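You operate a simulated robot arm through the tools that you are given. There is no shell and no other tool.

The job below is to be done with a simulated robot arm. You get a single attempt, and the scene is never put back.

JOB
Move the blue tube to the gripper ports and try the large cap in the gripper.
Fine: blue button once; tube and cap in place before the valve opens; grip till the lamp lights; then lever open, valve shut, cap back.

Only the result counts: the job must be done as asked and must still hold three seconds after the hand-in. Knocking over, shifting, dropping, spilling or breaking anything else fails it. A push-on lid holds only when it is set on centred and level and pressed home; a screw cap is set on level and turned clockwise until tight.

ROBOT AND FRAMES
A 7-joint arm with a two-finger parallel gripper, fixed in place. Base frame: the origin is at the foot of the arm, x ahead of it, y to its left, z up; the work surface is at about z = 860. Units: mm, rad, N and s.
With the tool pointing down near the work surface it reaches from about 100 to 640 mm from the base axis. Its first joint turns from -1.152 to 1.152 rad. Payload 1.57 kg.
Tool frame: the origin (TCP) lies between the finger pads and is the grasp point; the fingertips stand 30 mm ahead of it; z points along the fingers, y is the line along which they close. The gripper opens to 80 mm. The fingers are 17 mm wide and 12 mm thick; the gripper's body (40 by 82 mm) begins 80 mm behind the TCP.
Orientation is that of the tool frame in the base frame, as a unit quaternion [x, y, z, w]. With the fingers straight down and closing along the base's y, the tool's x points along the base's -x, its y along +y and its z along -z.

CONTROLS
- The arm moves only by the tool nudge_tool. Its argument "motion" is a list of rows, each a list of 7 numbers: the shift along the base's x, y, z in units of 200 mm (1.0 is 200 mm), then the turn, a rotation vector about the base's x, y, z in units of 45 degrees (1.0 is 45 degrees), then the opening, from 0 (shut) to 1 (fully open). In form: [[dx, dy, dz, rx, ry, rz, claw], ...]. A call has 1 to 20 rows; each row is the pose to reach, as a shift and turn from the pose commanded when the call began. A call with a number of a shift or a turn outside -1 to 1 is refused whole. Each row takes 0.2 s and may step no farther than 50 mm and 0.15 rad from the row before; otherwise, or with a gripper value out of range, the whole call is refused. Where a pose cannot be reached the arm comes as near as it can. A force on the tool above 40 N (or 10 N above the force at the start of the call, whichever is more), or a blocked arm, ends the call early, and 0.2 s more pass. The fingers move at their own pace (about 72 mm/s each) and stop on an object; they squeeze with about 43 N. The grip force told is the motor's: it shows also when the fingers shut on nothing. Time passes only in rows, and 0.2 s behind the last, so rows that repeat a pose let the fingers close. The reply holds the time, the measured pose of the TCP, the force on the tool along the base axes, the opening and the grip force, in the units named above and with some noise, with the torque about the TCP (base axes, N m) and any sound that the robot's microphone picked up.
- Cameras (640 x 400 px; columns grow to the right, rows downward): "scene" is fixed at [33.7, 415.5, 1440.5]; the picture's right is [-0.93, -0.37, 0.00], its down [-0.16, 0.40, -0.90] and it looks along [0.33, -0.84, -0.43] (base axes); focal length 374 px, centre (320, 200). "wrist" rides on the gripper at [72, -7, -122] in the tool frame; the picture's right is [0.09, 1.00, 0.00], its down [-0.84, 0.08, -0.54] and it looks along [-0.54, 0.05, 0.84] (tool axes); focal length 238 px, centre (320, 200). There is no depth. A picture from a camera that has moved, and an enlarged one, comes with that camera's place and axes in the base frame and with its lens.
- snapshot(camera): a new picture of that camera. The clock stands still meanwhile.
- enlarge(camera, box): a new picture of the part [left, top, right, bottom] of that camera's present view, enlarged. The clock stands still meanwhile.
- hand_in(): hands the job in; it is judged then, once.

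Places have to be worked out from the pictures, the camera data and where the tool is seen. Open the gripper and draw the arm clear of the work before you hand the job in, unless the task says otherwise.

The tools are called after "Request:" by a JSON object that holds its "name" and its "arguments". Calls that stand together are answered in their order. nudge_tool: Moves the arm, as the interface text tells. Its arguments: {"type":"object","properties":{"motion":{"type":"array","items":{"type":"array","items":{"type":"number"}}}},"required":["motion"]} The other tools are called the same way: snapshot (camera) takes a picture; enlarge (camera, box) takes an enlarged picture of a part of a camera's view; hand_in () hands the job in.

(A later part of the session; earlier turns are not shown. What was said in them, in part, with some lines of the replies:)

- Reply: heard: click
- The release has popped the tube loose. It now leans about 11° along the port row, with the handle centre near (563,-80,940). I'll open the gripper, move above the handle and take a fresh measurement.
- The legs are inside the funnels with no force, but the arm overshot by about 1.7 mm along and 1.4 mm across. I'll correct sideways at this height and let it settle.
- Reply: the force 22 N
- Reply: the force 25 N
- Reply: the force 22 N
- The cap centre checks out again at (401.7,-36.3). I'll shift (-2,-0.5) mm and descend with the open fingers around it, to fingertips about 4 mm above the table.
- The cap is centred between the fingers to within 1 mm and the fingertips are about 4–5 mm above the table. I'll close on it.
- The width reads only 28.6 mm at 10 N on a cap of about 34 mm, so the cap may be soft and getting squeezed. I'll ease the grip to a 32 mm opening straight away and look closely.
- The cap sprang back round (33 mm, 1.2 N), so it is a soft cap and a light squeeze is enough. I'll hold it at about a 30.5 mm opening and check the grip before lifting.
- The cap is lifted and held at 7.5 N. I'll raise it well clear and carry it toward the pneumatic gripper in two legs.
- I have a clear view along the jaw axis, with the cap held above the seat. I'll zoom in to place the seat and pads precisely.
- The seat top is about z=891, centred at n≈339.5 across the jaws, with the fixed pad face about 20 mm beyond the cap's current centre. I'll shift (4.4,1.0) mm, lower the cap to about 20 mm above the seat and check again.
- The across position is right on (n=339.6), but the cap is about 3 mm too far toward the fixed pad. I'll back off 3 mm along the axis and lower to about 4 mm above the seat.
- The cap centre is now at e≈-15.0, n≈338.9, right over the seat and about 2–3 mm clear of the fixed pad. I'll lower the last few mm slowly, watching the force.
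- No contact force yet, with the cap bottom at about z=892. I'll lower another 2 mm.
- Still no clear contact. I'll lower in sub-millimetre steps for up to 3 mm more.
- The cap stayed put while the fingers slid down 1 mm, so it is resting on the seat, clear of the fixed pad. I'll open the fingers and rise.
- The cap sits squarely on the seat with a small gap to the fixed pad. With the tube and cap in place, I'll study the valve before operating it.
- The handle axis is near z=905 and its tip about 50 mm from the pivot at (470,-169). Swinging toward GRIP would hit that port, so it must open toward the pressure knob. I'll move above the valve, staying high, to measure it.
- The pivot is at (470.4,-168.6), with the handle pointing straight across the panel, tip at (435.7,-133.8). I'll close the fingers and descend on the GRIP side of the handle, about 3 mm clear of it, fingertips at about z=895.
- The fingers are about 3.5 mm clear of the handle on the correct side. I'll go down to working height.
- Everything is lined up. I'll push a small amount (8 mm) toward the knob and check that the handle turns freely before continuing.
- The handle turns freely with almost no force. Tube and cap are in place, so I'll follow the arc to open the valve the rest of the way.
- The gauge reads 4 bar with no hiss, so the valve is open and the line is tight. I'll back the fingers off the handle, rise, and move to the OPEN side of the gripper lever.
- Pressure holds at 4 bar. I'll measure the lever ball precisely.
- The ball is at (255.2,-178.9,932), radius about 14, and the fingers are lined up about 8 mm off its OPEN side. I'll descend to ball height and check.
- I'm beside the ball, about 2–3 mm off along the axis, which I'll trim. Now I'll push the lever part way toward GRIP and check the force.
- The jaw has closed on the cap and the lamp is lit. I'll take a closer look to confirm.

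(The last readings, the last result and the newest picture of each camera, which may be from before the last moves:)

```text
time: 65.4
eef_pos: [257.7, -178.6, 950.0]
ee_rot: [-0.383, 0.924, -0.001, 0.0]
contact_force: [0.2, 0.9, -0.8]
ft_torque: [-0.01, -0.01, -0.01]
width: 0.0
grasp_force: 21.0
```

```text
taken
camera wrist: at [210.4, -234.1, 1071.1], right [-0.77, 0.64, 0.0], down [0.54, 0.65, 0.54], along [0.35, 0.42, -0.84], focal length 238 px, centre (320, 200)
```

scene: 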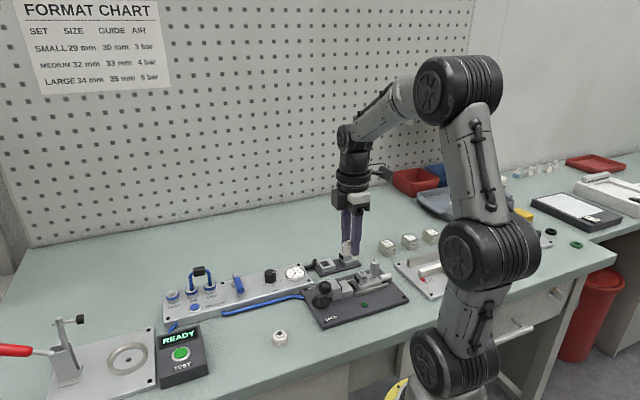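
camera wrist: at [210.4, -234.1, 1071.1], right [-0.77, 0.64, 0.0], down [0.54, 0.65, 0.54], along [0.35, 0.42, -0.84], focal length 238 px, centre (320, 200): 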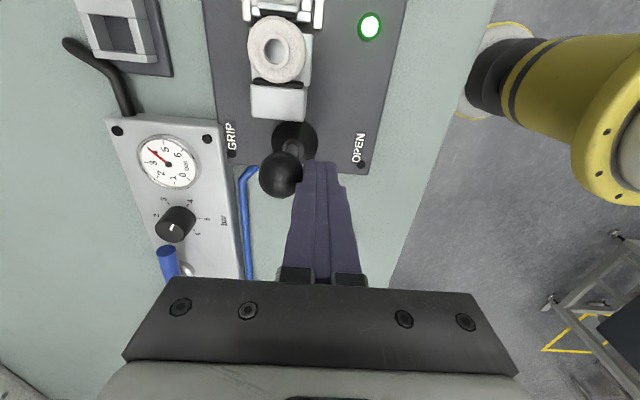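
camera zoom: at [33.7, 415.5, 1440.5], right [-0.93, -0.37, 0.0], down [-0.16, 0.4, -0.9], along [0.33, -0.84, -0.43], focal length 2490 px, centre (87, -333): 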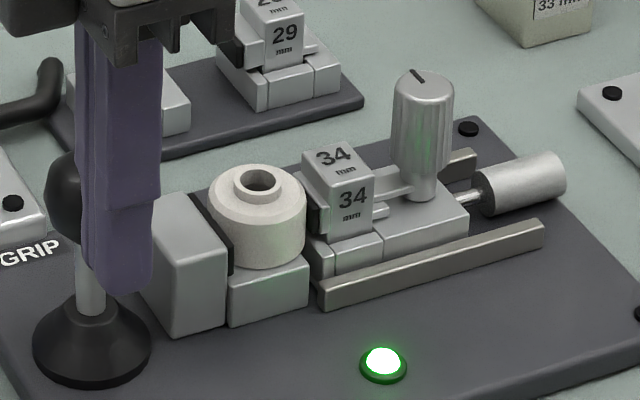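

The lamp is clearly lit and the cap is held between the pads. The lever is only just past centre, so I'll push it a little further into GRIP to make the state unambiguous and confirm the lamp stays on.

Request:
{"name": "nudge_tool", "arguments": {"motion": [[0.02, -0.02, 0, 0, 0, 0, 0], [0.04, -0.04, 0, 0, 0, 0, 0], [0.06, -0.06, 0, 0, 0, 0, 0], [0.06, -0.06, 0, 0, 0, 0, 0]]}}

Request:
{"name": "enlarge", "arguments": {"camera": "scene", "box": [290, 240, 400, 330]}}

Request:
{"name": "snapshot", "arguments": {"camera": "wrist"}}

```text
time: 66.4
eef_pos: [268.6, -190.5, 947.3]
ee_rot: [-0.382, 0.924, 0.001, 0.0]
contact_force: [-1.1, 0.1, 0.2]
ft_torque: [0.0, 0.0, -0.03]
width: 0.0
grasp_force: 21.3
```

```text
4.44 times, centred on (345, 285) of scene
camera zoom: at [33.7, 415.5, 1440.5], right [-0.93, -0.37, 0.0], down [-0.16, 0.4, -0.9], along [0.33, -0.84, -0.43], focal length 1660 px, centre (209, -178)
```

zoom: 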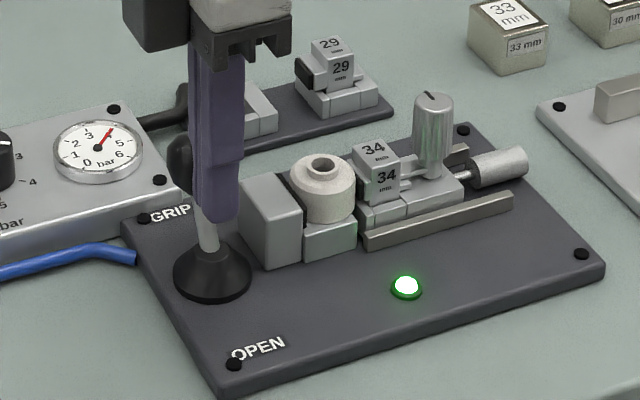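

```text
taken
camera wrist: at [221.9, -246.3, 1069.2], right [-0.77, 0.64, 0.0], down [0.54, 0.65, 0.54], along [0.35, 0.42, -0.84], focal length 238 px, centre (320, 200)
```

wrist: 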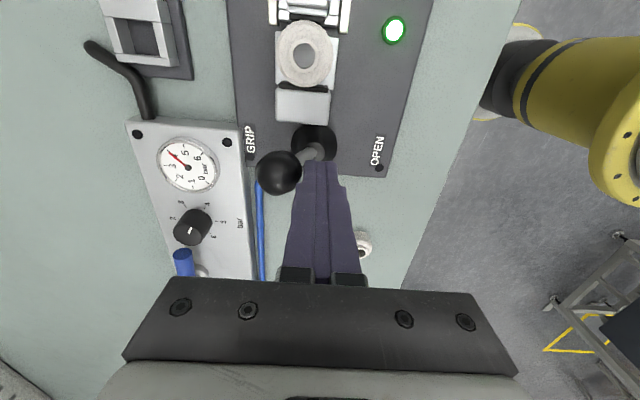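

The lamp stays lit with the lever now fully toward GRIP. Next comes lever OPEN: I'll back off, rise over the ball and go to its far side.

Request:
{"name": "nudge_tool", "arguments": {"motion": [[-0.014, 0.014, 0, 0, 0, 0, 0], [-0.014, 0.014, 0.15, 0, 0, 0, 0], [-0.014, 0.014, 0.32, 0, 0, 0, 0], [0.1, -0.11, 0.32, 0, 0, 0, 0], [0.211, -0.22, 0.32, 0, 0, 0, 0], [0.211, -0.22, 0.32, 0, 0, 0, 0], [0.211, -0.22, 0.32, 0, 0, 0, 0]]}}

Request:
{"name": "snapshot", "arguments": {"camera": "wrist"}}

Request:
{"name": "enlarge", "arguments": {"camera": "scene", "box": [290, 240, 400, 330]}}

```text
time: 68.0
eef_pos: [312.4, -235.5, 1012.5]
ee_rot: [-0.382, 0.924, -0.001, 0.0]
contact_force: [0.7, -0.2, -0.6]
ft_torque: [-0.01, -0.01, 0.03]
width: 0.0
grasp_force: 21.2
```

```text
taken
camera wrist: at [264.8, -290.9, 1134.9], right [-0.77, 0.64, 0.0], down [0.54, 0.65, 0.54], along [0.35, 0.42, -0.84], focal length 238 px, centre (320, 200)
```

wrist: 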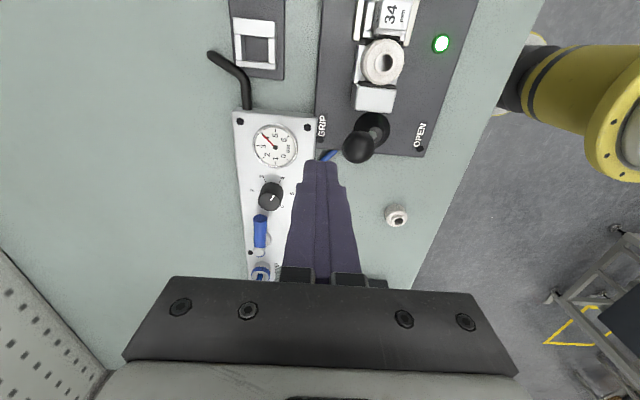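

```text
4.44 times, centred on (345, 285) of scene
camera zoom: at [33.7, 415.5, 1440.5], right [-0.93, -0.37, 0.0], down [-0.16, 0.4, -0.9], along [0.33, -0.84, -0.43], focal length 1660 px, centre (209, -178)
```

zoom: 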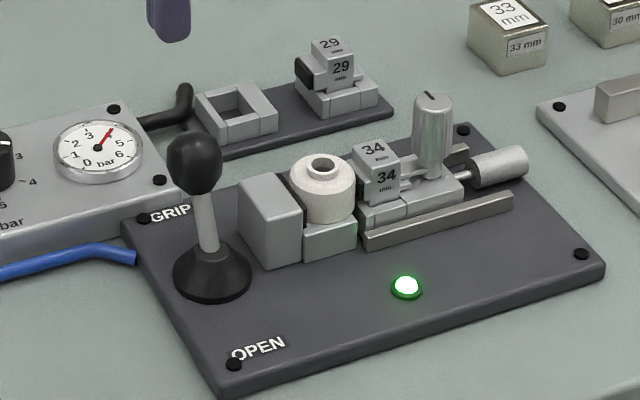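

The lever holds at GRIP with the ball at (287,-211), and I'm about 7 mm clear on its far side. I'll descend to ball height.

Request:
{"name": "nudge_tool", "arguments": {"motion": [[0, 0, -0.12, 0, 0, 0, 0], [0, 0, -0.24, 0, 0, 0, 0], [0, 0, -0.33, 0, 0, 0, 0], [0, 0, -0.33, 0, 0, 0, 0]]}}

Request:
{"name": "enlarge", "arguments": {"camera": "wrist", "box": [240, 70, 440, 230]}}

Request:
{"name": "enlarge", "arguments": {"camera": "scene", "box": [290, 240, 400, 330]}}

```text
time: 69.0
eef_pos: [310.6, -234.3, 946.8]
ee_rot: [-0.383, 0.924, 0.0, 0.001]
contact_force: [0.3, -0.5, -0.1]
ft_torque: [0.0, 0.0, 0.01]
width: 0.0
grasp_force: 21.4
```

```text
2.50 times, centred on (340, 150) of wrist
camera zoom: at [264.6, -290.3, 1068.4], right [-0.77, 0.64, 0.0], down [0.54, 0.65, 0.54], along [0.35, 0.42, -0.84], focal length 596 px, centre (270, 325)
```

zoom: 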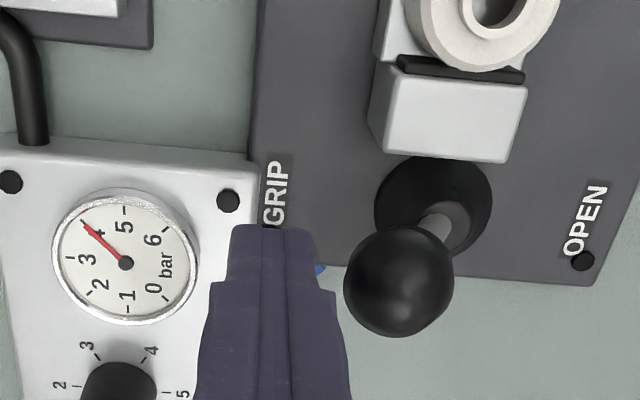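

```text
4.44 times, centred on (345, 285) of scene
camera zoom: at [33.7, 415.5, 1440.5], right [-0.93, -0.37, 0.0], down [-0.16, 0.4, -0.9], along [0.33, -0.84, -0.43], focal length 1660 px, centre (209, -178)
```

zoom: 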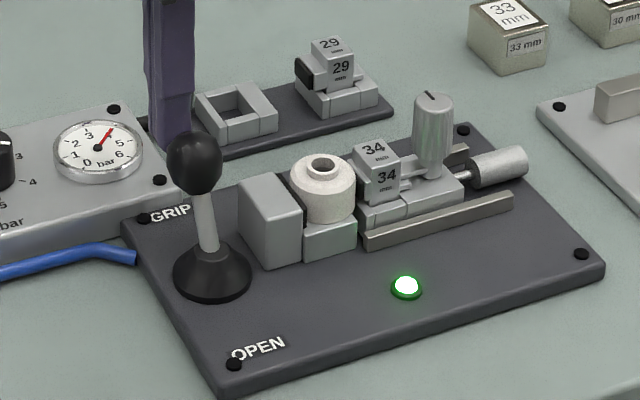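

Ready on the far side. I'll push the lever back to OPEN along the same line.

Request:
{"name": "nudge_tool", "arguments": {"motion": [[-0.02, 0.02, 0, 0, 0, 0, 0], [-0.04, 0.04, 0, 0, 0, 0, 0], [-0.06, 0.06, 0, 0, 0, 0, 0], [-0.08, 0.08, 0, 0, 0, 0, 0], [-0.1, 0.1, 0, 0, 0, 0, 0], [-0.12, 0.12, 0, 0, 0, 0, 0], [-0.14, 0.14, 0, 0, 0, 0, 0], [-0.16, 0.16, 0, 0, 0, 0, 0], [-0.178, 0.178, 0, 0, 0, 0, 0], [-0.188, 0.188, 0, 0, 0, 0, 0]]}}

Request:
{"name": "enlarge", "arguments": {"camera": "scene", "box": [290, 240, 400, 330]}}

Request:
{"name": "snapshot", "arguments": {"camera": "wrist"}}

```text
time: 71.2
eef_pos: [272.8, -198.1, 945.7]
ee_rot: [-0.382, 0.924, 0.0, 0.0]
contact_force: [0.0, 0.5, 0.2]
ft_torque: [0.04, -0.02, -0.04]
width: 0.0
grasp_force: 21.4
```

```text
4.44 times, centred on (345, 285) of scene
camera zoom: at [33.7, 415.5, 1440.5], right [-0.93, -0.37, 0.0], down [-0.16, 0.4, -0.9], along [0.33, -0.84, -0.43], focal length 1660 px, centre (209, -178)
```

zoom: 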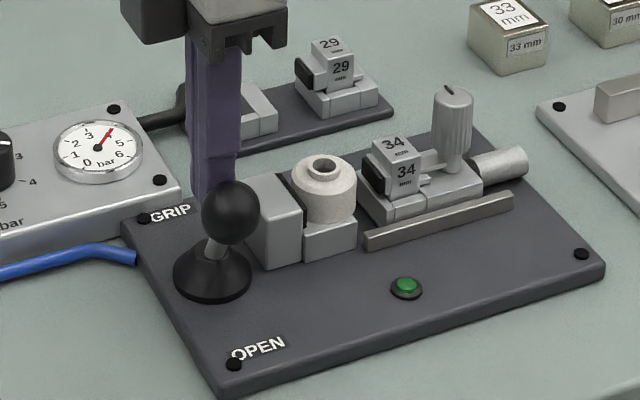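

```text
taken
camera wrist: at [226.2, -253.3, 1068.1], right [-0.77, 0.64, 0.0], down [0.54, 0.65, 0.54], along [0.35, 0.42, -0.84], focal length 238 px, centre (320, 200)
```

wrist: 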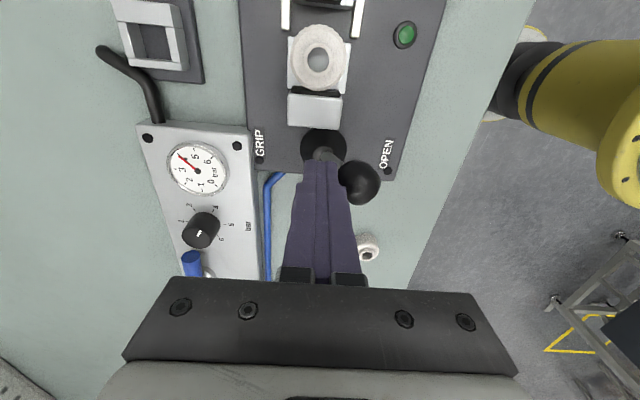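

The lever is back at OPEN, the jaws have retracted and the lamp is off. Now to shut the valve: I'll back off, rise and move to the far side of the valve handle.

Request:
{"name": "nudge_tool", "arguments": {"motion": [[0.02, -0.02, 0, 0, 0, 0, 0], [0.03, -0.03, 0.1, 0, 0, 0, 0], [0.03, -0.03, 0.3, 0, 0, 0, 0], [0.1, -0.03, 0.45, 0, 0, 0, 0], [0.28, -0.04, 0.45, 0, 0, 0, 0], [0.46, -0.05, 0.45, 0, 0, 0, 0], [0.64, -0.06, 0.45, 0, 0, 0, 0], [0.82, -0.065, 0.45, 0, 0, 0, 0], [0.95, -0.07, 0.4, 0, 0, 0, 0], [0.95, -0.07, 0.4, 0, 0, 0, 0], [0.95, -0.07, 0.4, 0, 0, 0, 0]]}}

Request:
{"name": "snapshot", "arguments": {"camera": "wrist"}}

Request:
{"name": "enlarge", "arguments": {"camera": "scene", "box": [200, 240, 320, 315]}}

```text
time: 73.6
eef_pos: [463.8, -215.1, 1029.2]
ee_rot: [-0.383, 0.924, 0.0, 0.0]
contact_force: [-0.5, 0.2, -1.0]
ft_torque: [-0.01, 0.0, -0.02]
width: 0.0
grasp_force: 21.4
```

```text
taken
camera wrist: at [415.8, -269.4, 1149.8], right [-0.77, 0.64, 0.0], down [0.54, 0.65, 0.54], along [0.35, 0.42, -0.84], focal length 238 px, centre (320, 200)
```

wrist: 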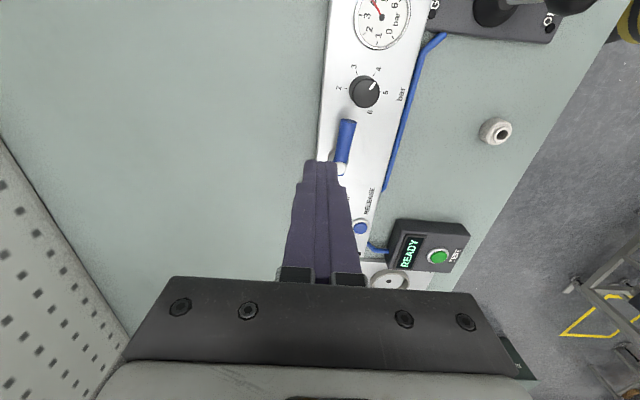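

```text
5.33 times, centred on (260, 278) of scene
camera zoom: at [33.7, 415.5, 1440.5], right [-0.93, -0.37, 0.0], down [-0.16, 0.4, -0.9], along [0.33, -0.84, -0.43], focal length 1992 px, centre (640, -213)
```

zoom: 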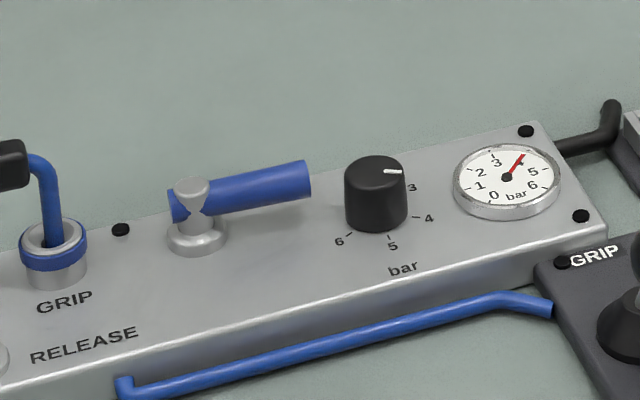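

The handle points along the panel toward the knob at about 90°, and I'm 5 mm clear on its far side. I'll descend to working height.

Request:
{"name": "nudge_tool", "arguments": {"motion": [[0, 0, -0.15, 0, 0, 0, 0], [0, 0, -0.3, 0, 0, 0, 0], [0, 0, -0.42, 0, 0, 0, 0], [0, 0, -0.52, 0, 0, 0, 0], [0, 0, -0.52, 0, 0, 0, 0]]}}

Request:
{"name": "enlarge", "arguments": {"camera": "wrist", "box": [240, 60, 420, 200]}}

Request:
{"name": "enlarge", "arguments": {"camera": "scene", "box": [200, 240, 320, 315]}}

```text
time: 74.8
eef_pos: [463.2, -215.1, 922.5]
ee_rot: [-0.383, 0.924, 0.0, 0.0]
contact_force: [-0.2, -0.4, 0.5]
ft_torque: [-0.02, -0.02, -0.04]
width: 0.0
grasp_force: 21.1
```

```text
2.86 times, centred on (330, 130) of wrist
camera zoom: at [416.1, -269.5, 1044.9], right [-0.77, 0.64, 0.0], down [0.54, 0.65, 0.54], along [0.35, 0.42, -0.84], focal length 681 px, centre (291, 400)
```

zoom: 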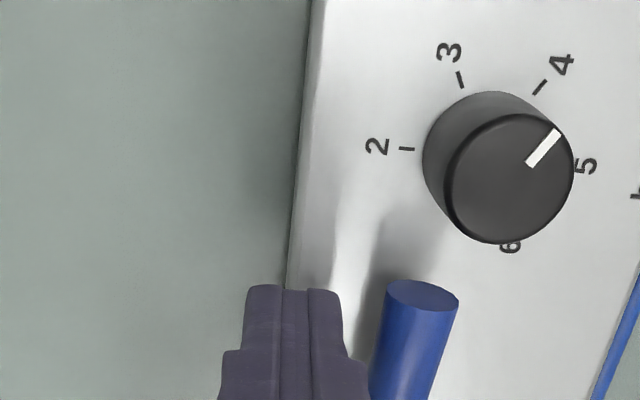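

```text
5.33 times, centred on (260, 278) of scene
camera zoom: at [33.7, 415.5, 1440.5], right [-0.93, -0.37, 0.0], down [-0.16, 0.4, -0.9], along [0.33, -0.84, -0.43], focal length 1992 px, centre (640, -213)
```

zoom: 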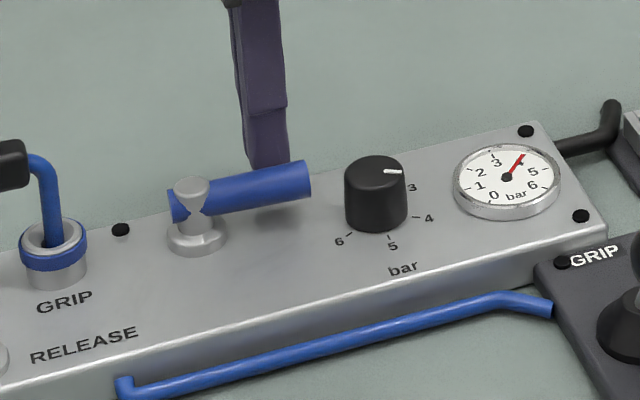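

Positions check out, and the path clears the knob by about 8 mm or more. I'll push the handle along the arc back to the shut position.

Request:
{"name": "nudge_tool", "arguments": {"motion": [[-0.0135, 0.023, 0, 0, 0, 0, 0], [-0.036, 0.029, 0, 0, 0, 0, 0], [-0.0585, 0.0355, 0, 0, 0, 0, 0], [-0.08, 0.048, 0, 0, 0, 0, 0], [-0.102, 0.062, 0, 0, 0, 0, 0], [-0.121, 0.082, 0, 0, 0, 0, 0], [-0.138, 0.103, 0, 0, 0, 0, 0], [-0.15, 0.13, 0, 0, 0, 0, 0], [-0.16, 0.157, 0, 0, 0, 0, 0], [-0.163, 0.187, 0, 0, 0, 0, 0], [-0.1635, 0.218, 0, 0, 0, 0, 0], [-0.156, 0.25, 0, 0, 0, 0, 0]]}}

Request:
{"name": "enlarge", "arguments": {"camera": "scene", "box": [200, 240, 320, 315]}}

Request:
{"name": "snapshot", "arguments": {"camera": "wrist"}}

```text
time: 77.4
eef_pos: [431.2, -161.0, 922.1]
ee_rot: [-0.383, 0.924, 0.0, 0.0]
contact_force: [0.6, -1.9, 0.1]
ft_torque: [-0.02, -0.01, -0.01]
width: 0.0
grasp_force: 21.0
```

```text
5.33 times, centred on (260, 278) of scene
camera zoom: at [33.7, 415.5, 1440.5], right [-0.93, -0.37, 0.0], down [-0.16, 0.4, -0.9], along [0.33, -0.84, -0.43], focal length 1992 px, centre (640, -213)
```

zoom: 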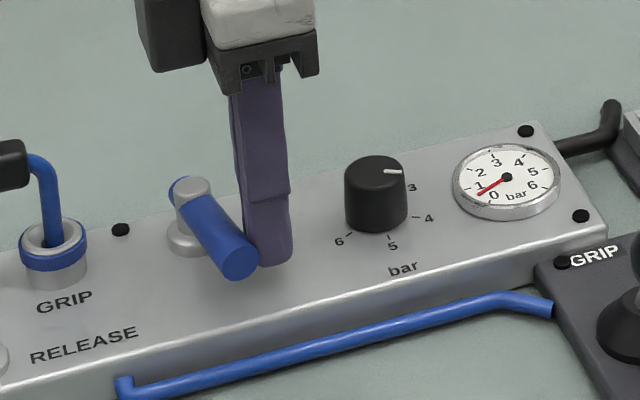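

```text
taken
camera wrist: at [383.6, -216.6, 1044.0], right [-0.77, 0.64, 0.0], down [0.54, 0.65, 0.54], along [0.35, 0.42, -0.84], focal length 238 px, centre (320, 200)
```

wrist: 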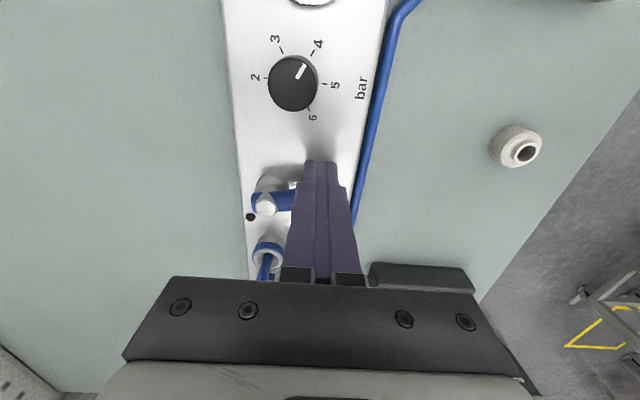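

The gauge is falling and the handle is nearly back. I'll finish the last few degrees gently to the stop.

Request:
{"name": "nudge_tool", "arguments": {"motion": [[0.009, 0.015, 0, 0, 0, 0, 0], [0.0175, 0.028, 0, 0, 0, 0, 0], [0.023, 0.034, 0, 0, 0, 0, 0], [0.026, 0.037, 0, 0, 0, 0, 0]]}}

Request:
{"name": "enlarge", "arguments": {"camera": "scene", "box": [200, 240, 320, 315]}}

Request:
{"name": "enlarge", "arguments": {"camera": "wrist", "box": [220, 120, 380, 240]}}

```text
time: 78.4
eef_pos: [436.1, -154.9, 923.4]
ee_rot: [-0.383, 0.924, 0.001, -0.002]
contact_force: [-7.1, -4.4, -0.9]
ft_torque: [-0.18, 0.07, 0.03]
width: 0.1
grasp_force: 21.6
```

```text
5.33 times, centred on (260, 278) of scene
camera zoom: at [33.6, 415.4, 1440.5], right [-0.93, -0.37, 0.0], down [-0.16, 0.4, -0.9], along [0.33, -0.84, -0.43], focal length 1992 px, centre (640, -213)
```

zoom: 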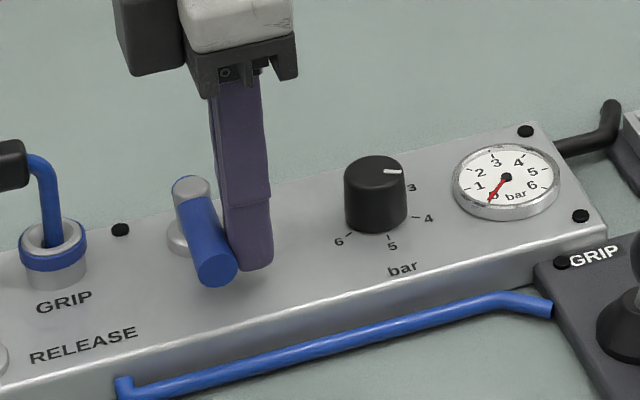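

```text
3.33 times, centred on (300, 180) of wrist
camera zoom: at [389.8, -210.9, 1044.6], right [-0.77, 0.64, 0.0], down [0.54, 0.65, 0.54], along [0.34, 0.42, -0.84], focal length 794 px, centre (387, 267)
```

zoom: 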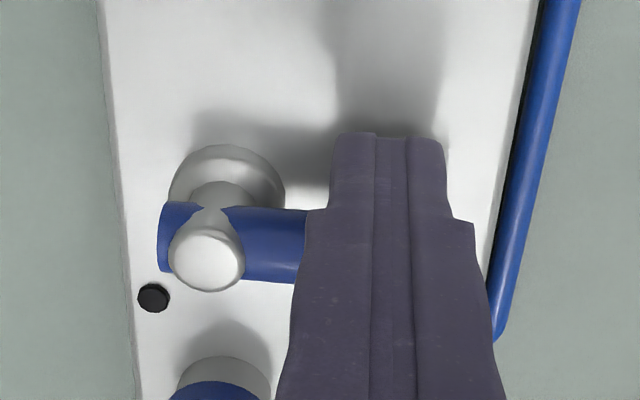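

The handle is against its stop and the gauge reads 0, so the valve is shut. I'll back off, rise, open the gripper and return above the cap.

Request:
{"name": "nudge_tool", "arguments": {"motion": [[-0.02, -0.02, 0, 0, 0, 0, 0], [-0.035, -0.035, 0.05, 0, 0, 0, 0], [-0.035, -0.035, 0.25, 0, 0, 0, 0], [-0.035, -0.035, 0.45, 0, 0, 0, 0.2], [-0.1, -0.06, 0.55, 0, 0, 0, 0.5], [-0.28, -0.14, 0.55, 0, 0, 0, 0.75], [-0.46, -0.22, 0.55, 0, 0, 0, 0.75], [-0.64, -0.3, 0.55, 0, 0, 0, 0.75]]}}

Request:
{"name": "nudge_tool", "arguments": {"motion": [[-0.18, -0.085, 0, 0, 0, 0, 0.75], [-0.38, -0.18, 0, 0, 0, 0, 0.75], [-0.38, -0.18, -0.05, 0, 0, 0, 0.75], [-0.38, -0.18, -0.05, 0, 0, 0, 0.75], [-0.38, -0.18, -0.05, 0, 0, 0, 0.75]]}}

Request:
{"name": "snapshot", "arguments": {"camera": "wrist"}}

Request:
{"name": "enlarge", "arguments": {"camera": "wrist", "box": [270, 60, 380, 170]}}

Request:
{"name": "enlarge", "arguments": {"camera": "scene", "box": [290, 240, 400, 330]}}

```text
time: 80.2
eef_pos: [308.4, -215.3, 1034.4]
ee_rot: [-0.382, 0.924, 0.0, 0.0]
contact_force: [-0.5, 0.8, 0.3]
ft_torque: [0.0, -0.01, 0.05]
width: 60.0
grasp_force: 0.0
```

```text
time: 81.4
eef_pos: [233.2, -251.6, 1022.6]
ee_rot: [-0.382, 0.924, 0.001, 0.0]
contact_force: [-0.4, -0.3, -0.1]
ft_torque: [-0.03, -0.02, 0.0]
width: 59.7
grasp_force: 0.1
```

```text
taken
camera wrist: at [185.2, -306.8, 1144.7], right [-0.77, 0.64, 0.0], down [0.54, 0.65, 0.54], along [0.35, 0.42, -0.84], focal length 238 px, centre (320, 200)
```

wrist: 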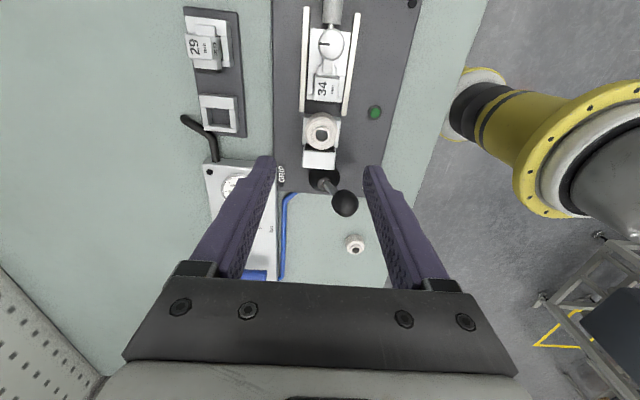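

```text
3.64 times, centred on (325, 115) of wrist
camera zoom: at [185.2, -306.8, 1144.7], right [-0.77, 0.64, 0.0], down [0.54, 0.65, 0.54], along [0.35, 0.42, -0.84], focal length 867 px, centre (302, 509)
```

zoom: 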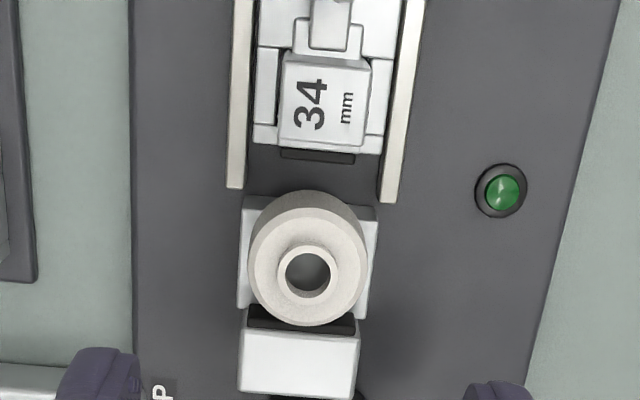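

```text
4.44 times, centred on (345, 285) of scene
camera zoom: at [33.7, 415.5, 1440.5], right [-0.93, -0.37, 0.0], down [-0.16, 0.4, -0.9], along [0.33, -0.84, -0.43], focal length 1660 px, centre (209, -178)
```

zoom: 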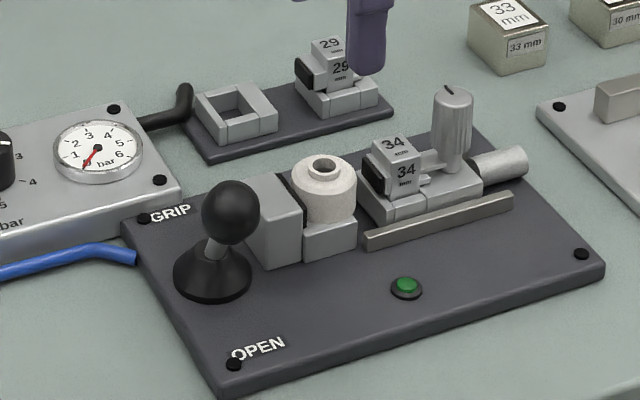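

The cap sits intact on the seat at (230.9,-249.6), nudged about 2.6 mm by the jaw as expected. I'll descend partway over it with the gripper open.

Request:
{"name": "nudge_tool", "arguments": {"motion": [[-0.0025, 0.005, -0.1, 0, 0, 0, 0.75], [-0.0025, 0.005, -0.2, 0, 0, 0, 0.75], [-0.0025, 0.005, -0.3, 0, 0, 0, 0.75], [-0.0025, 0.005, -0.38, 0, 0, 0, 0.75], [-0.0025, 0.005, -0.38, 0, 0, 0, 0.75]]}}

Request:
{"name": "enlarge", "arguments": {"camera": "wrist", "box": [250, 80, 390, 220]}}

Request:
{"name": "enlarge", "arguments": {"camera": "scene", "box": [310, 245, 390, 305]}}

```text
time: 82.6
eef_pos: [231.9, -250.6, 946.9]
ee_rot: [-0.383, 0.924, 0.0, 0.0]
contact_force: [-1.3, -0.6, 0.6]
ft_torque: [-0.01, -0.03, 0.01]
width: 60.1
grasp_force: 0.0
```

```text
2.86 times, centred on (320, 150) of wrist
camera zoom: at [184.8, -305.5, 1068.2], right [-0.77, 0.64, 0.0], down [0.54, 0.65, 0.54], along [0.35, 0.42, -0.84], focal length 681 px, centre (320, 343)
```

zoom: 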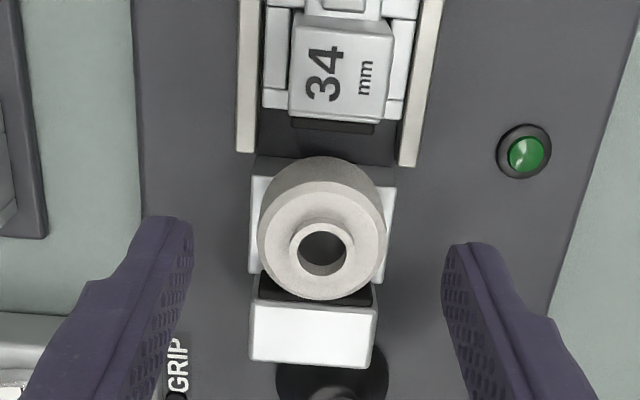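

```text
6.67 times, centred on (350, 275) of scene
camera zoom: at [33.7, 415.5, 1440.5], right [-0.93, -0.37, 0.0], down [-0.16, 0.4, -0.9], along [0.33, -0.84, -0.43], focal length 2490 px, centre (120, -300)
```

zoom: 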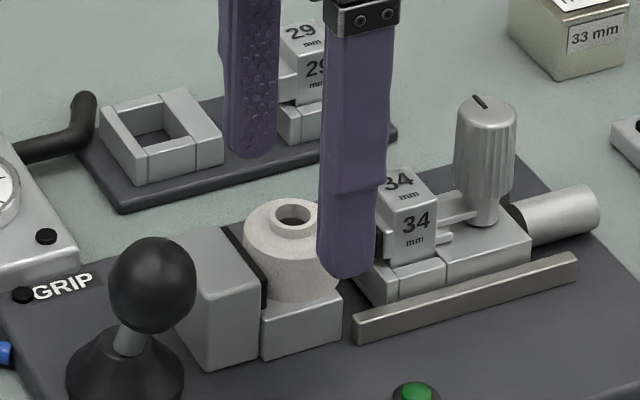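

Alignment is within about 1 mm. I'll descend the last 20 mm and then close gently to the same light squeeze as before.

Request:
{"name": "nudge_tool", "arguments": {"motion": [[-0.0015, -0.0015, -0.05, 0, 0, 0, 0.75], [-0.0015, -0.0015, -0.08, 0, 0, 0, 0.75], [-0.0015, -0.0015, -0.1, 0, 0, 0, 0.75], [-0.0015, -0.0015, -0.1, 0, 0, 0, 0.6], [-0.0015, -0.0015, -0.1, 0, 0, 0, 0.48], [-0.0015, -0.0015, -0.1, 0, 0, 0, 0.42], [-0.0015, -0.0015, -0.1, 0, 0, 0, 0.385], [-0.0015, -0.0015, -0.1, 0, 0, 0, 0.385]]}}

Request:
{"name": "enlarge", "arguments": {"camera": "wrist", "box": [270, 100, 370, 220]}}

Request:
{"name": "enlarge", "arguments": {"camera": "scene", "box": [310, 245, 390, 305]}}

```text
time: 84.4
eef_pos: [232.9, -250.4, 925.9]
ee_rot: [-0.383, 0.924, -0.001, -0.001]
contact_force: [0.2, 0.2, 0.6]
ft_torque: [0.03, 0.01, 0.01]
width: 32.2
grasp_force: 0.7
```

```text
3.33 times, centred on (320, 160) of wrist
camera zoom: at [185.7, -305.5, 1049.1], right [-0.77, 0.64, 0.0], down [0.54, 0.65, 0.54], along [0.35, 0.42, -0.84], focal length 794 px, centre (320, 333)
```

zoom: 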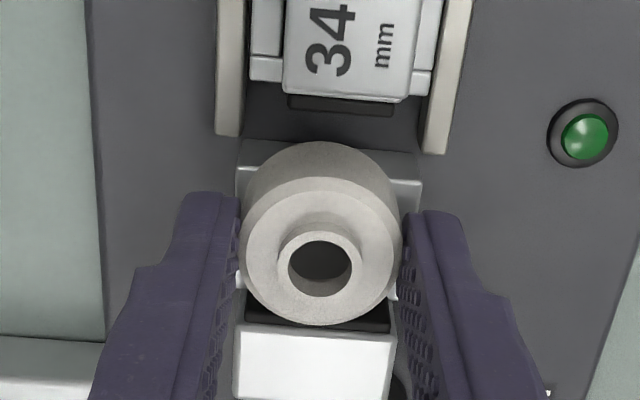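

```text
6.67 times, centred on (350, 275) of scene
camera zoom: at [33.7, 415.5, 1440.5], right [-0.93, -0.37, 0.0], down [-0.16, 0.4, -0.9], along [0.33, -0.84, -0.43], focal length 2490 px, centre (120, -300)
```

zoom: 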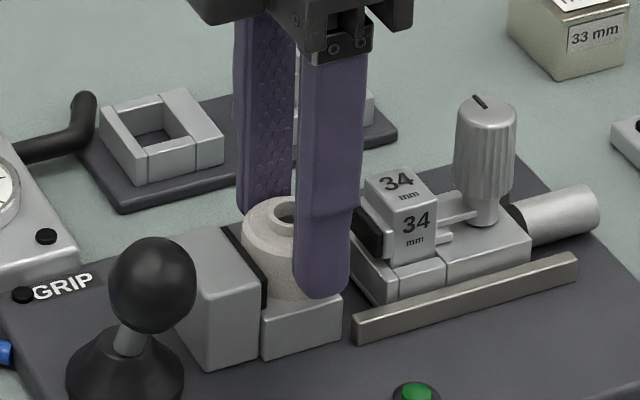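

The cap is held at the same light squeeze. I'll firm the grip slightly and lift it straight up.

Request:
{"name": "nudge_tool", "arguments": {"motion": [[0, 0, 0, 0, 0, 0, 0.375], [0, 0, 0, 0, 0, 0, 0.375], [0, 0, 0.03, 0, 0, 0, 0.375], [0, 0, 0.1, 0, 0, 0, 0.375], [0, 0, 0.25, 0, 0, 0, 0.375], [0, 0, 0.42, 0, 0, 0, 0.375], [0, 0, 0.5, 0, 0, 0, 0.375]]}}

Request:
{"name": "snapshot", "arguments": {"camera": "wrist"}}

Request:
{"name": "enlarge", "arguments": {"camera": "scene", "box": [300, 210, 400, 310]}}

```text
time: 86.0
eef_pos: [231.5, -249.1, 1027.4]
ee_rot: [-0.383, 0.924, 0.0, 0.0]
contact_force: [-0.2, 0.0, 0.1]
ft_torque: [0.01, 0.04, -0.02]
width: 31.4
grasp_force: 10.1
```

```text
taken
camera wrist: at [185.3, -305.2, 1148.9], right [-0.77, 0.64, 0.0], down [0.54, 0.65, 0.54], along [0.35, 0.42, -0.84], focal length 238 px, centre (320, 200)
```

wrist: 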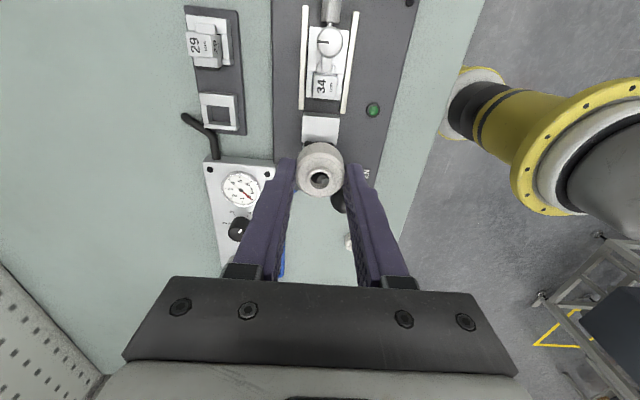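

```text
4.00 times, centred on (350, 260) of scene
camera zoom: at [33.7, 415.5, 1440.5], right [-0.93, -0.37, 0.0], down [-0.16, 0.4, -0.9], along [0.33, -0.84, -0.43], focal length 1494 px, centre (200, -40)
```

zoom: 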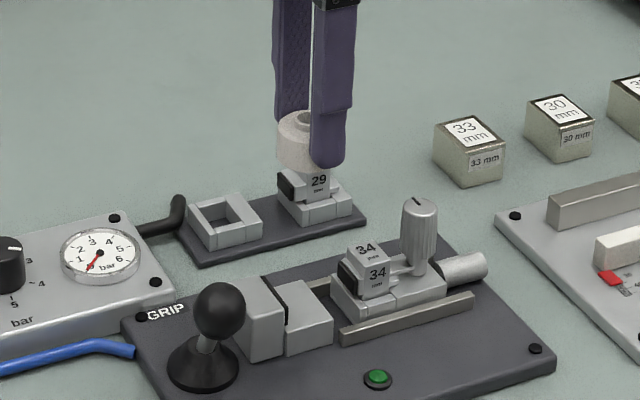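

The cap is secure at 10 N. I'll carry it back to its starting spot near (401.5,-36.2), high and along the same route.

Request:
{"name": "nudge_tool", "arguments": {"motion": [[0.1, 0.125, 0, 0, 0, 0, 0.375], [0.24, 0.3, 0, 0, 0, 0, 0.375], [0.38, 0.475, 0, 0, 0, 0, 0.375], [0.52, 0.65, 0, 0, 0, 0, 0.375]]}}

Request:
{"name": "nudge_tool", "arguments": {"motion": [[0.13, 0.17, 0, 0, 0, 0, 0.375], [0.25, 0.32, 0, 0, 0, 0, 0.375], [0.335, 0.42, 0, 0, 0, 0, 0.375], [0.335, 0.42, -0.1, 0, 0, 0, 0.375], [0.335, 0.42, -0.2, 0, 0, 0, 0.375], [0.335, 0.42, -0.2, 0, 0, 0, 0.375]]}}

Request:
{"name": "snapshot", "arguments": {"camera": "wrist"}}

Request:
{"name": "enlarge", "arguments": {"camera": "scene", "box": [180, 270, 300, 370]}}

```text
time: 87.0
eef_pos: [334.3, -119.5, 1028.5]
ee_rot: [-0.382, 0.924, 0.0, 0.001]
contact_force: [-0.2, 0.9, 0.3]
ft_torque: [-0.01, 0.0, 0.01]
width: 31.2
grasp_force: 9.4
```

```text
time: 88.4
eef_pos: [403.2, -36.5, 983.9]
ee_rot: [-0.383, 0.924, 0.0, 0.001]
contact_force: [-0.4, -0.2, 0.0]
ft_torque: [0.02, -0.04, 0.02]
width: 31.2
grasp_force: 9.7
```

```text
taken
camera wrist: at [356.9, -92.5, 1106.3], right [-0.77, 0.64, 0.0], down [0.54, 0.65, 0.54], along [0.35, 0.42, -0.84], focal length 238 px, centre (320, 200)
```

wrist: 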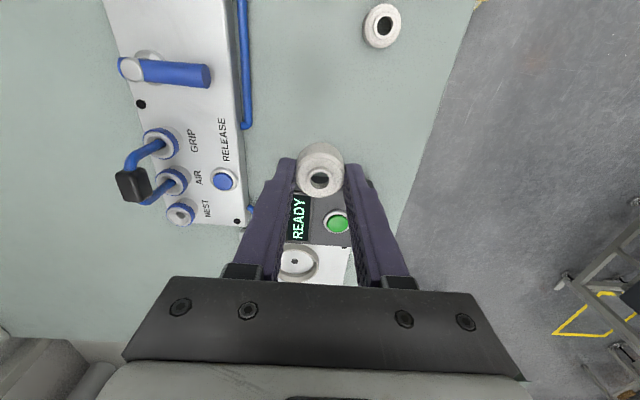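

```text
4.00 times, centred on (240, 320) of scene
camera zoom: at [33.7, 415.5, 1440.5], right [-0.93, -0.37, 0.0], down [-0.16, 0.4, -0.9], along [0.33, -0.84, -0.43], focal length 1494 px, centre (640, -280)
```

zoom: 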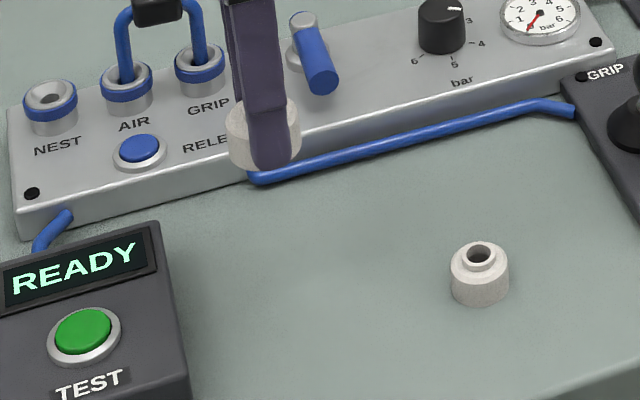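

I'm over the original spot within about 1.5 mm. I'll trim that and lower the cap to about 18 mm above the table, then check its position.

Request:
{"name": "nudge_tool", "arguments": {"motion": [[-0.0025, 0.0065, -0.1, 0, 0, 0, 0.375], [-0.0025, 0.0065, -0.2, 0, 0, 0, 0.375], [-0.0025, 0.0065, -0.28, 0, 0, 0, 0.375], [-0.0025, 0.0065, -0.35, 0, 0, 0, 0.375], [-0.0025, 0.0065, -0.35, 0, 0, 0, 0.375], [-0.0025, 0.0065, -0.35, 0, 0, 0, 0.375]]}}

Request:
{"name": "enlarge", "arguments": {"camera": "wrist", "box": [240, 90, 400, 220]}}

Request:
{"name": "enlarge", "arguments": {"camera": "scene", "box": [200, 295, 280, 360]}}

```text
time: 89.8
eef_pos: [403.0, -34.5, 915.8]
ee_rot: [-0.382, 0.924, -0.001, -0.001]
contact_force: [0.2, 0.1, 0.1]
ft_torque: [0.02, -0.02, -0.03]
width: 31.4
grasp_force: 9.5
```

```text
3.08 times, centred on (320, 155) of wrist
camera zoom: at [357.0, -90.1, 1038.5], right [-0.77, 0.64, 0.0], down [0.54, 0.65, 0.54], along [0.35, 0.42, -0.84], focal length 733 px, centre (320, 338)
```

zoom: 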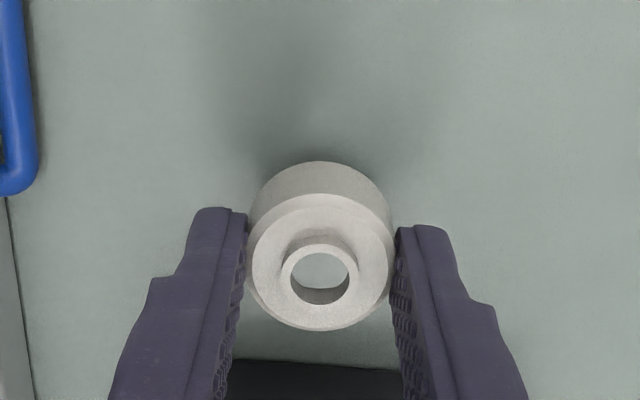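

```text
6.15 times, centred on (240, 328) of scene
camera zoom: at [33.7, 415.5, 1440.5], right [-0.93, -0.37, 0.0], down [-0.16, 0.4, -0.9], along [0.33, -0.84, -0.43], focal length 2299 px, centre (812, -585)
```

zoom: 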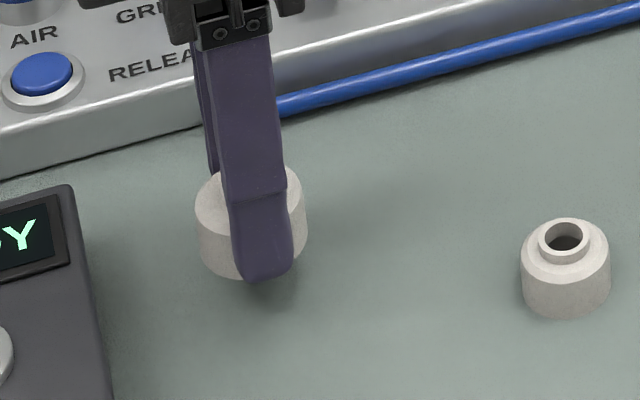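

The cap is at (402.1,-35.8), within 1 mm of its original place. I'll lower it to just above the table.

Request:
{"name": "nudge_tool", "arguments": {"motion": [[-0.003, -0.002, -0.03, 0, 0, 0, 0.375], [-0.003, -0.002, -0.06, 0, 0, 0, 0.375], [-0.003, -0.002, -0.08, 0, 0, 0, 0.375], [-0.003, -0.002, -0.09, 0, 0, 0, 0.375], [-0.003, -0.002, -0.09, 0, 0, 0, 0.375]]}}

Request:
{"name": "enlarge", "arguments": {"camera": "scene", "box": [210, 310, 260, 350]}}

Request:
{"name": "enlarge", "arguments": {"camera": "wrist", "box": [240, 90, 400, 220]}}

```text
time: 91.0
eef_pos: [402.2, -33.8, 898.3]
ee_rot: [-0.383, 0.924, 0.001, 0.0]
contact_force: [0.5, -0.4, 0.8]
ft_torque: [0.0, 0.03, -0.02]
width: 31.3
grasp_force: 9.9
```

```text
10.00 times, centred on (235, 330) of scene
camera zoom: at [33.7, 415.5, 1440.5], right [-0.93, -0.37, 0.0], down [-0.16, 0.4, -0.9], along [0.33, -0.84, -0.43], focal length 3735 px, centre (1170, -1100)
```

zoom: 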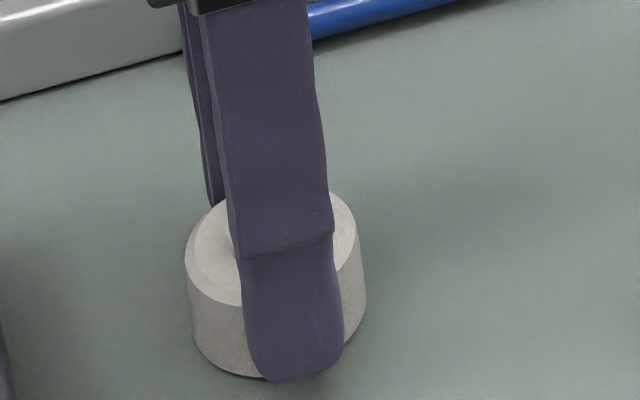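

```text
3.08 times, centred on (320, 155) of wrist
camera zoom: at [355.1, -89.9, 1020.4], right [-0.77, 0.64, 0.0], down [0.54, 0.65, 0.54], along [0.35, 0.42, -0.84], focal length 733 px, centre (320, 338)
```

zoom: 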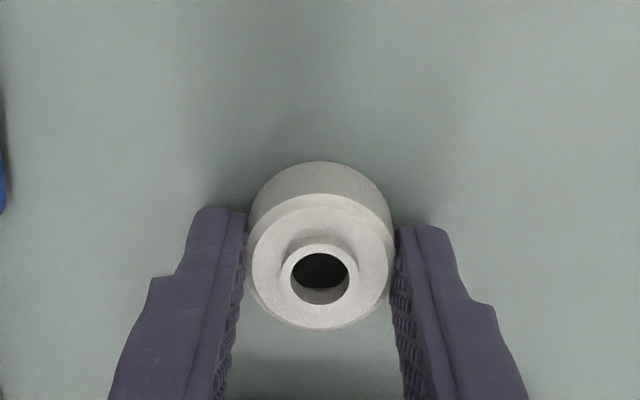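

The cap is about 1–2 mm above the table and about 1.4 mm off its original spot. I'll trim that and lower the last bit in small steps until it rests.

Request:
{"name": "nudge_tool", "arguments": {"motion": [[0.006, -0.003, 0, 0, 0, 0, 0.375], [0.006, -0.003, 0, 0, 0, 0, 0.375], [0.006, -0.003, -0.005, 0, 0, 0, 0.375], [0.006, -0.003, -0.01, 0, 0, 0, 0.375], [0.006, -0.003, -0.01, 0, 0, 0, 0.375]]}}

Request:
{"name": "enlarge", "arguments": {"camera": "scene", "box": [210, 310, 260, 350]}}

Request:
{"name": "enlarge", "arguments": {"camera": "wrist", "box": [240, 90, 400, 220]}}

```text
time: 92.2
eef_pos: [403.7, -34.6, 897.9]
ee_rot: [-0.382, 0.924, -0.001, 0.001]
contact_force: [-0.8, -0.1, 7.2]
ft_torque: [-0.01, 0.05, -0.01]
width: 31.7
grasp_force: 9.8
```

```text
10.00 times, centred on (235, 330) of scene
camera zoom: at [33.6, 415.5, 1440.5], right [-0.93, -0.37, 0.0], down [-0.16, 0.4, -0.9], along [0.33, -0.84, -0.43], focal length 3735 px, centre (1170, -1100)
```

zoom: 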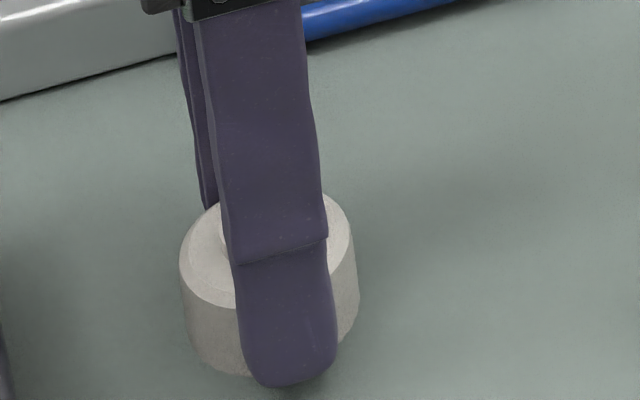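

```text
3.08 times, centred on (320, 155) of wrist
camera zoom: at [356.7, -90.3, 1018.0], right [-0.77, 0.64, 0.0], down [0.54, 0.65, 0.54], along [0.35, 0.42, -0.84], focal length 733 px, centre (320, 338)
```

zoom: 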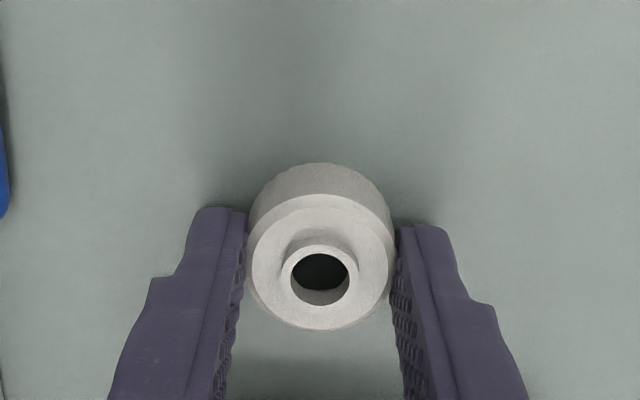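

A 7 N contact shows the cap is on the table, at (401.6,-36.2), matching its original place. I'll open the fingers and rise.

Request:
{"name": "nudge_tool", "arguments": {"motion": [[0, 0, 0.005, 0, 0, 0, 0.4], [0, 0, 0.005, 0, 0, 0, 0.5], [0, 0, 0.005, 0, 0, 0, 0.65], [0, 0, 0.005, 0, 0, 0, 0.75], [0, 0, 0.05, 0, 0, 0, 0.75], [0, 0, 0.2, 0, 0, 0, 0.75], [0, 0, 0.4, 0, 0, 0, 0.75], [0, 0, 0.6, 0, 0, 0, 0.75]]}}

Request:
{"name": "snapshot", "arguments": {"camera": "wrist"}}

Request:
{"name": "snapshot", "arguments": {"camera": "scene"}}

Request:
{"name": "enlarge", "arguments": {"camera": "scene", "box": [216, 318, 296, 368]}}

```text
time: 94.0
eef_pos: [403.9, -35.1, 1019.9]
ee_rot: [-0.382, 0.924, -0.001, 0.001]
contact_force: [0.1, 0.4, -0.4]
ft_torque: [0.01, 0.0, -0.01]
width: 60.0
grasp_force: 0.1
```

```text
taken
camera wrist: at [356.4, -90.6, 1141.6], right [-0.77, 0.64, 0.0], down [0.54, 0.65, 0.54], along [0.35, 0.42, -0.84], focal length 238 px, centre (320, 200)
```

wrist: 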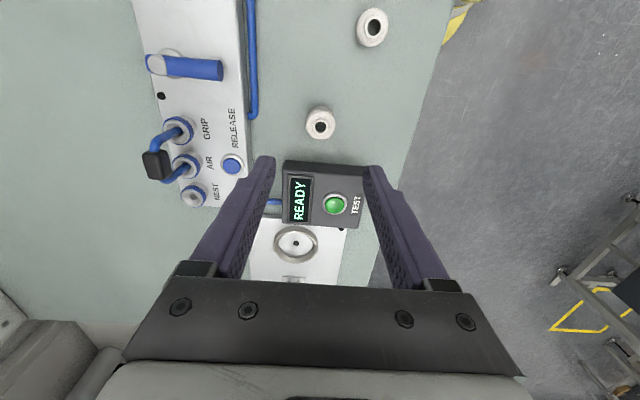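

```text
taken
```

scene: 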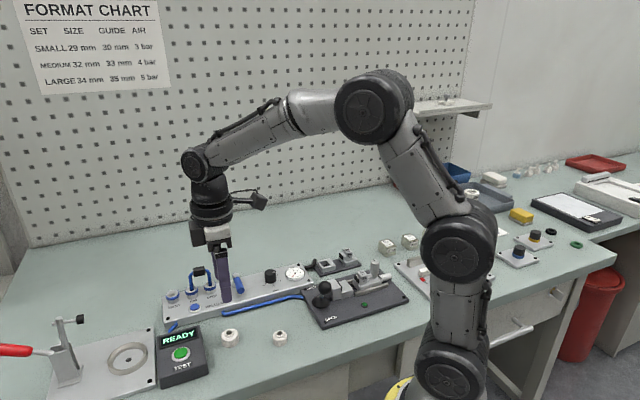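

```text
8.00 times, centred on (256, 343) of scene
camera zoom: at [33.7, 415.5, 1440.5], right [-0.93, -0.37, 0.0], down [-0.16, 0.4, -0.9], along [0.33, -0.84, -0.43], focal length 2988 px, centre (832, -944)
```

zoom: 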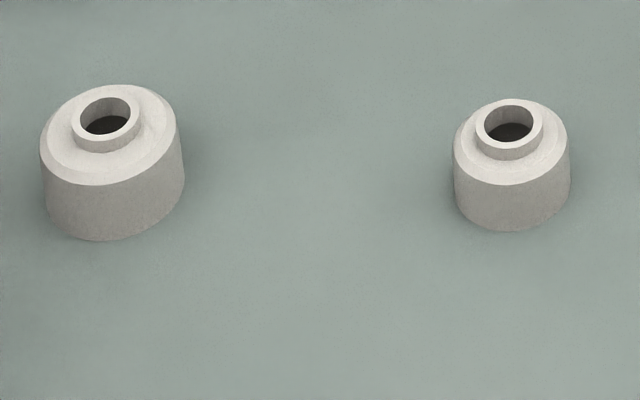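

The cap is back within about 1.5 mm of its original position. I'll raise the arm well clear with the gripper fully open, then do a last check of everything.

Request:
{"name": "nudge_tool", "arguments": {"motion": [[0, 0, 0.2, 0, 0, 0, 1], [0, 0, 0.4, 0, 0, 0, 1], [0, -0.05, 0.6, 0, 0, 0, 1], [0, -0.1, 0.8, 0, 0, 0, 1], [0, -0.15, 0.95, 0, 0, 0, 1], [0, -0.15, 0.95, 0, 0, 0, 1]]}}

Request:
{"name": "enlarge", "arguments": {"camera": "scene", "box": [150, 240, 310, 340]}}

Request:
{"name": "enlarge", "arguments": {"camera": "scene", "box": [280, 230, 420, 330]}}

Request:
{"name": "snapshot", "arguments": {"camera": "scene"}}

```text
time: 95.4
eef_pos: [403.7, -64.2, 1206.6]
ee_rot: [-0.382, 0.924, 0.0, -0.001]
contact_force: [0.6, -0.3, -0.5]
ft_torque: [0.01, -0.01, 0.02]
width: 80.1
grasp_force: 0.1
```

```text
4.00 times, centred on (230, 290) of scene
camera zoom: at [33.7, 415.5, 1440.5], right [-0.93, -0.37, 0.0], down [-0.16, 0.4, -0.9], along [0.33, -0.84, -0.43], focal length 1494 px, centre (680, -160)
```

zoom: 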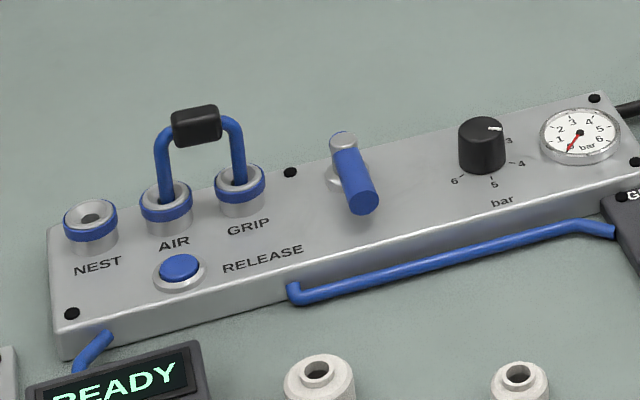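

```text
4.00 times, centred on (350, 280) of scene
camera zoom: at [33.7, 415.5, 1440.5], right [-0.93, -0.37, 0.0], down [-0.16, 0.4, -0.9], along [0.33, -0.84, -0.43], focal length 1494 px, centre (200, -120)
```

zoom: 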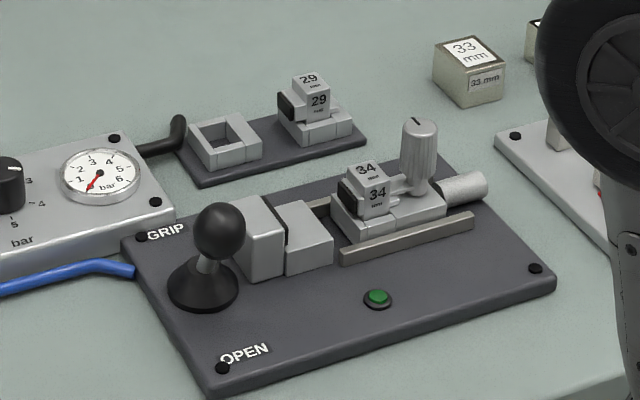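

```text
taken
```

scene: 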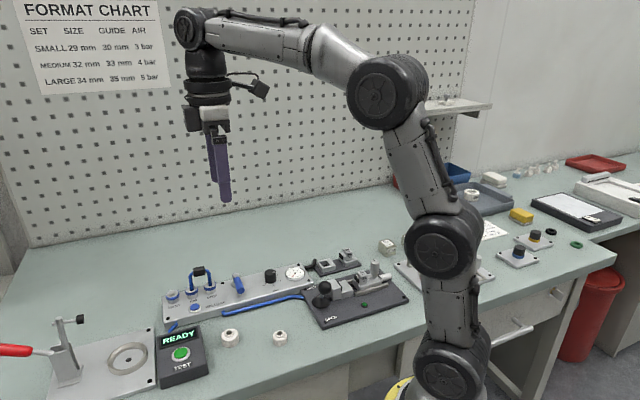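

Final check: the tube bridges AIR and GRIP, the valve is shut with the gauge at 0, and the lever is at OPEN with the lamp off. The large cap is back beside the TEST box, and the gripper is open and clear. I'm handing the job in.

Request:
{"name": "hand_in", "arguments": {}}

```text
The job is handed in.
```

I moved the blue tube to AIR and GRIP, tried the large cap in the gripper, and handed the job in. I haven't been told how it was judged.

1. **Blue button:** I pressed it once and heard it click, and the tube came loose.
2. **Tube:** It is plugged into AIR and GRIP and held against a 20 N pull. I heard no click as it went in, and it stood about 2–3° off vertical along the port row.
3. **Cap in:** The large cap was on the gripper seat before the valve opened.
4. **Valve open:** The gauge rose to 4 bar and there was no hiss. I left the pressure knob at 4 bar because the job didn't mention it. The wall chart lists 5 bar for the large set.
5. **Grip:** The lever went to GRIP and the lamp lit. I then set the lever back to OPEN, and the jaws opened and the lamp went out.
6. **Valve shut:** The handle is back at its stop and the gauge reads 0.
7. **Cap back:** The cap is within about 1.5 mm of where it started.

The cap turned out to be soft. My first grip squeezed it to about 28.6 mm before I eased off, and it sprang back with no visible damage.

The gripper is open and the arm is clear of the work.
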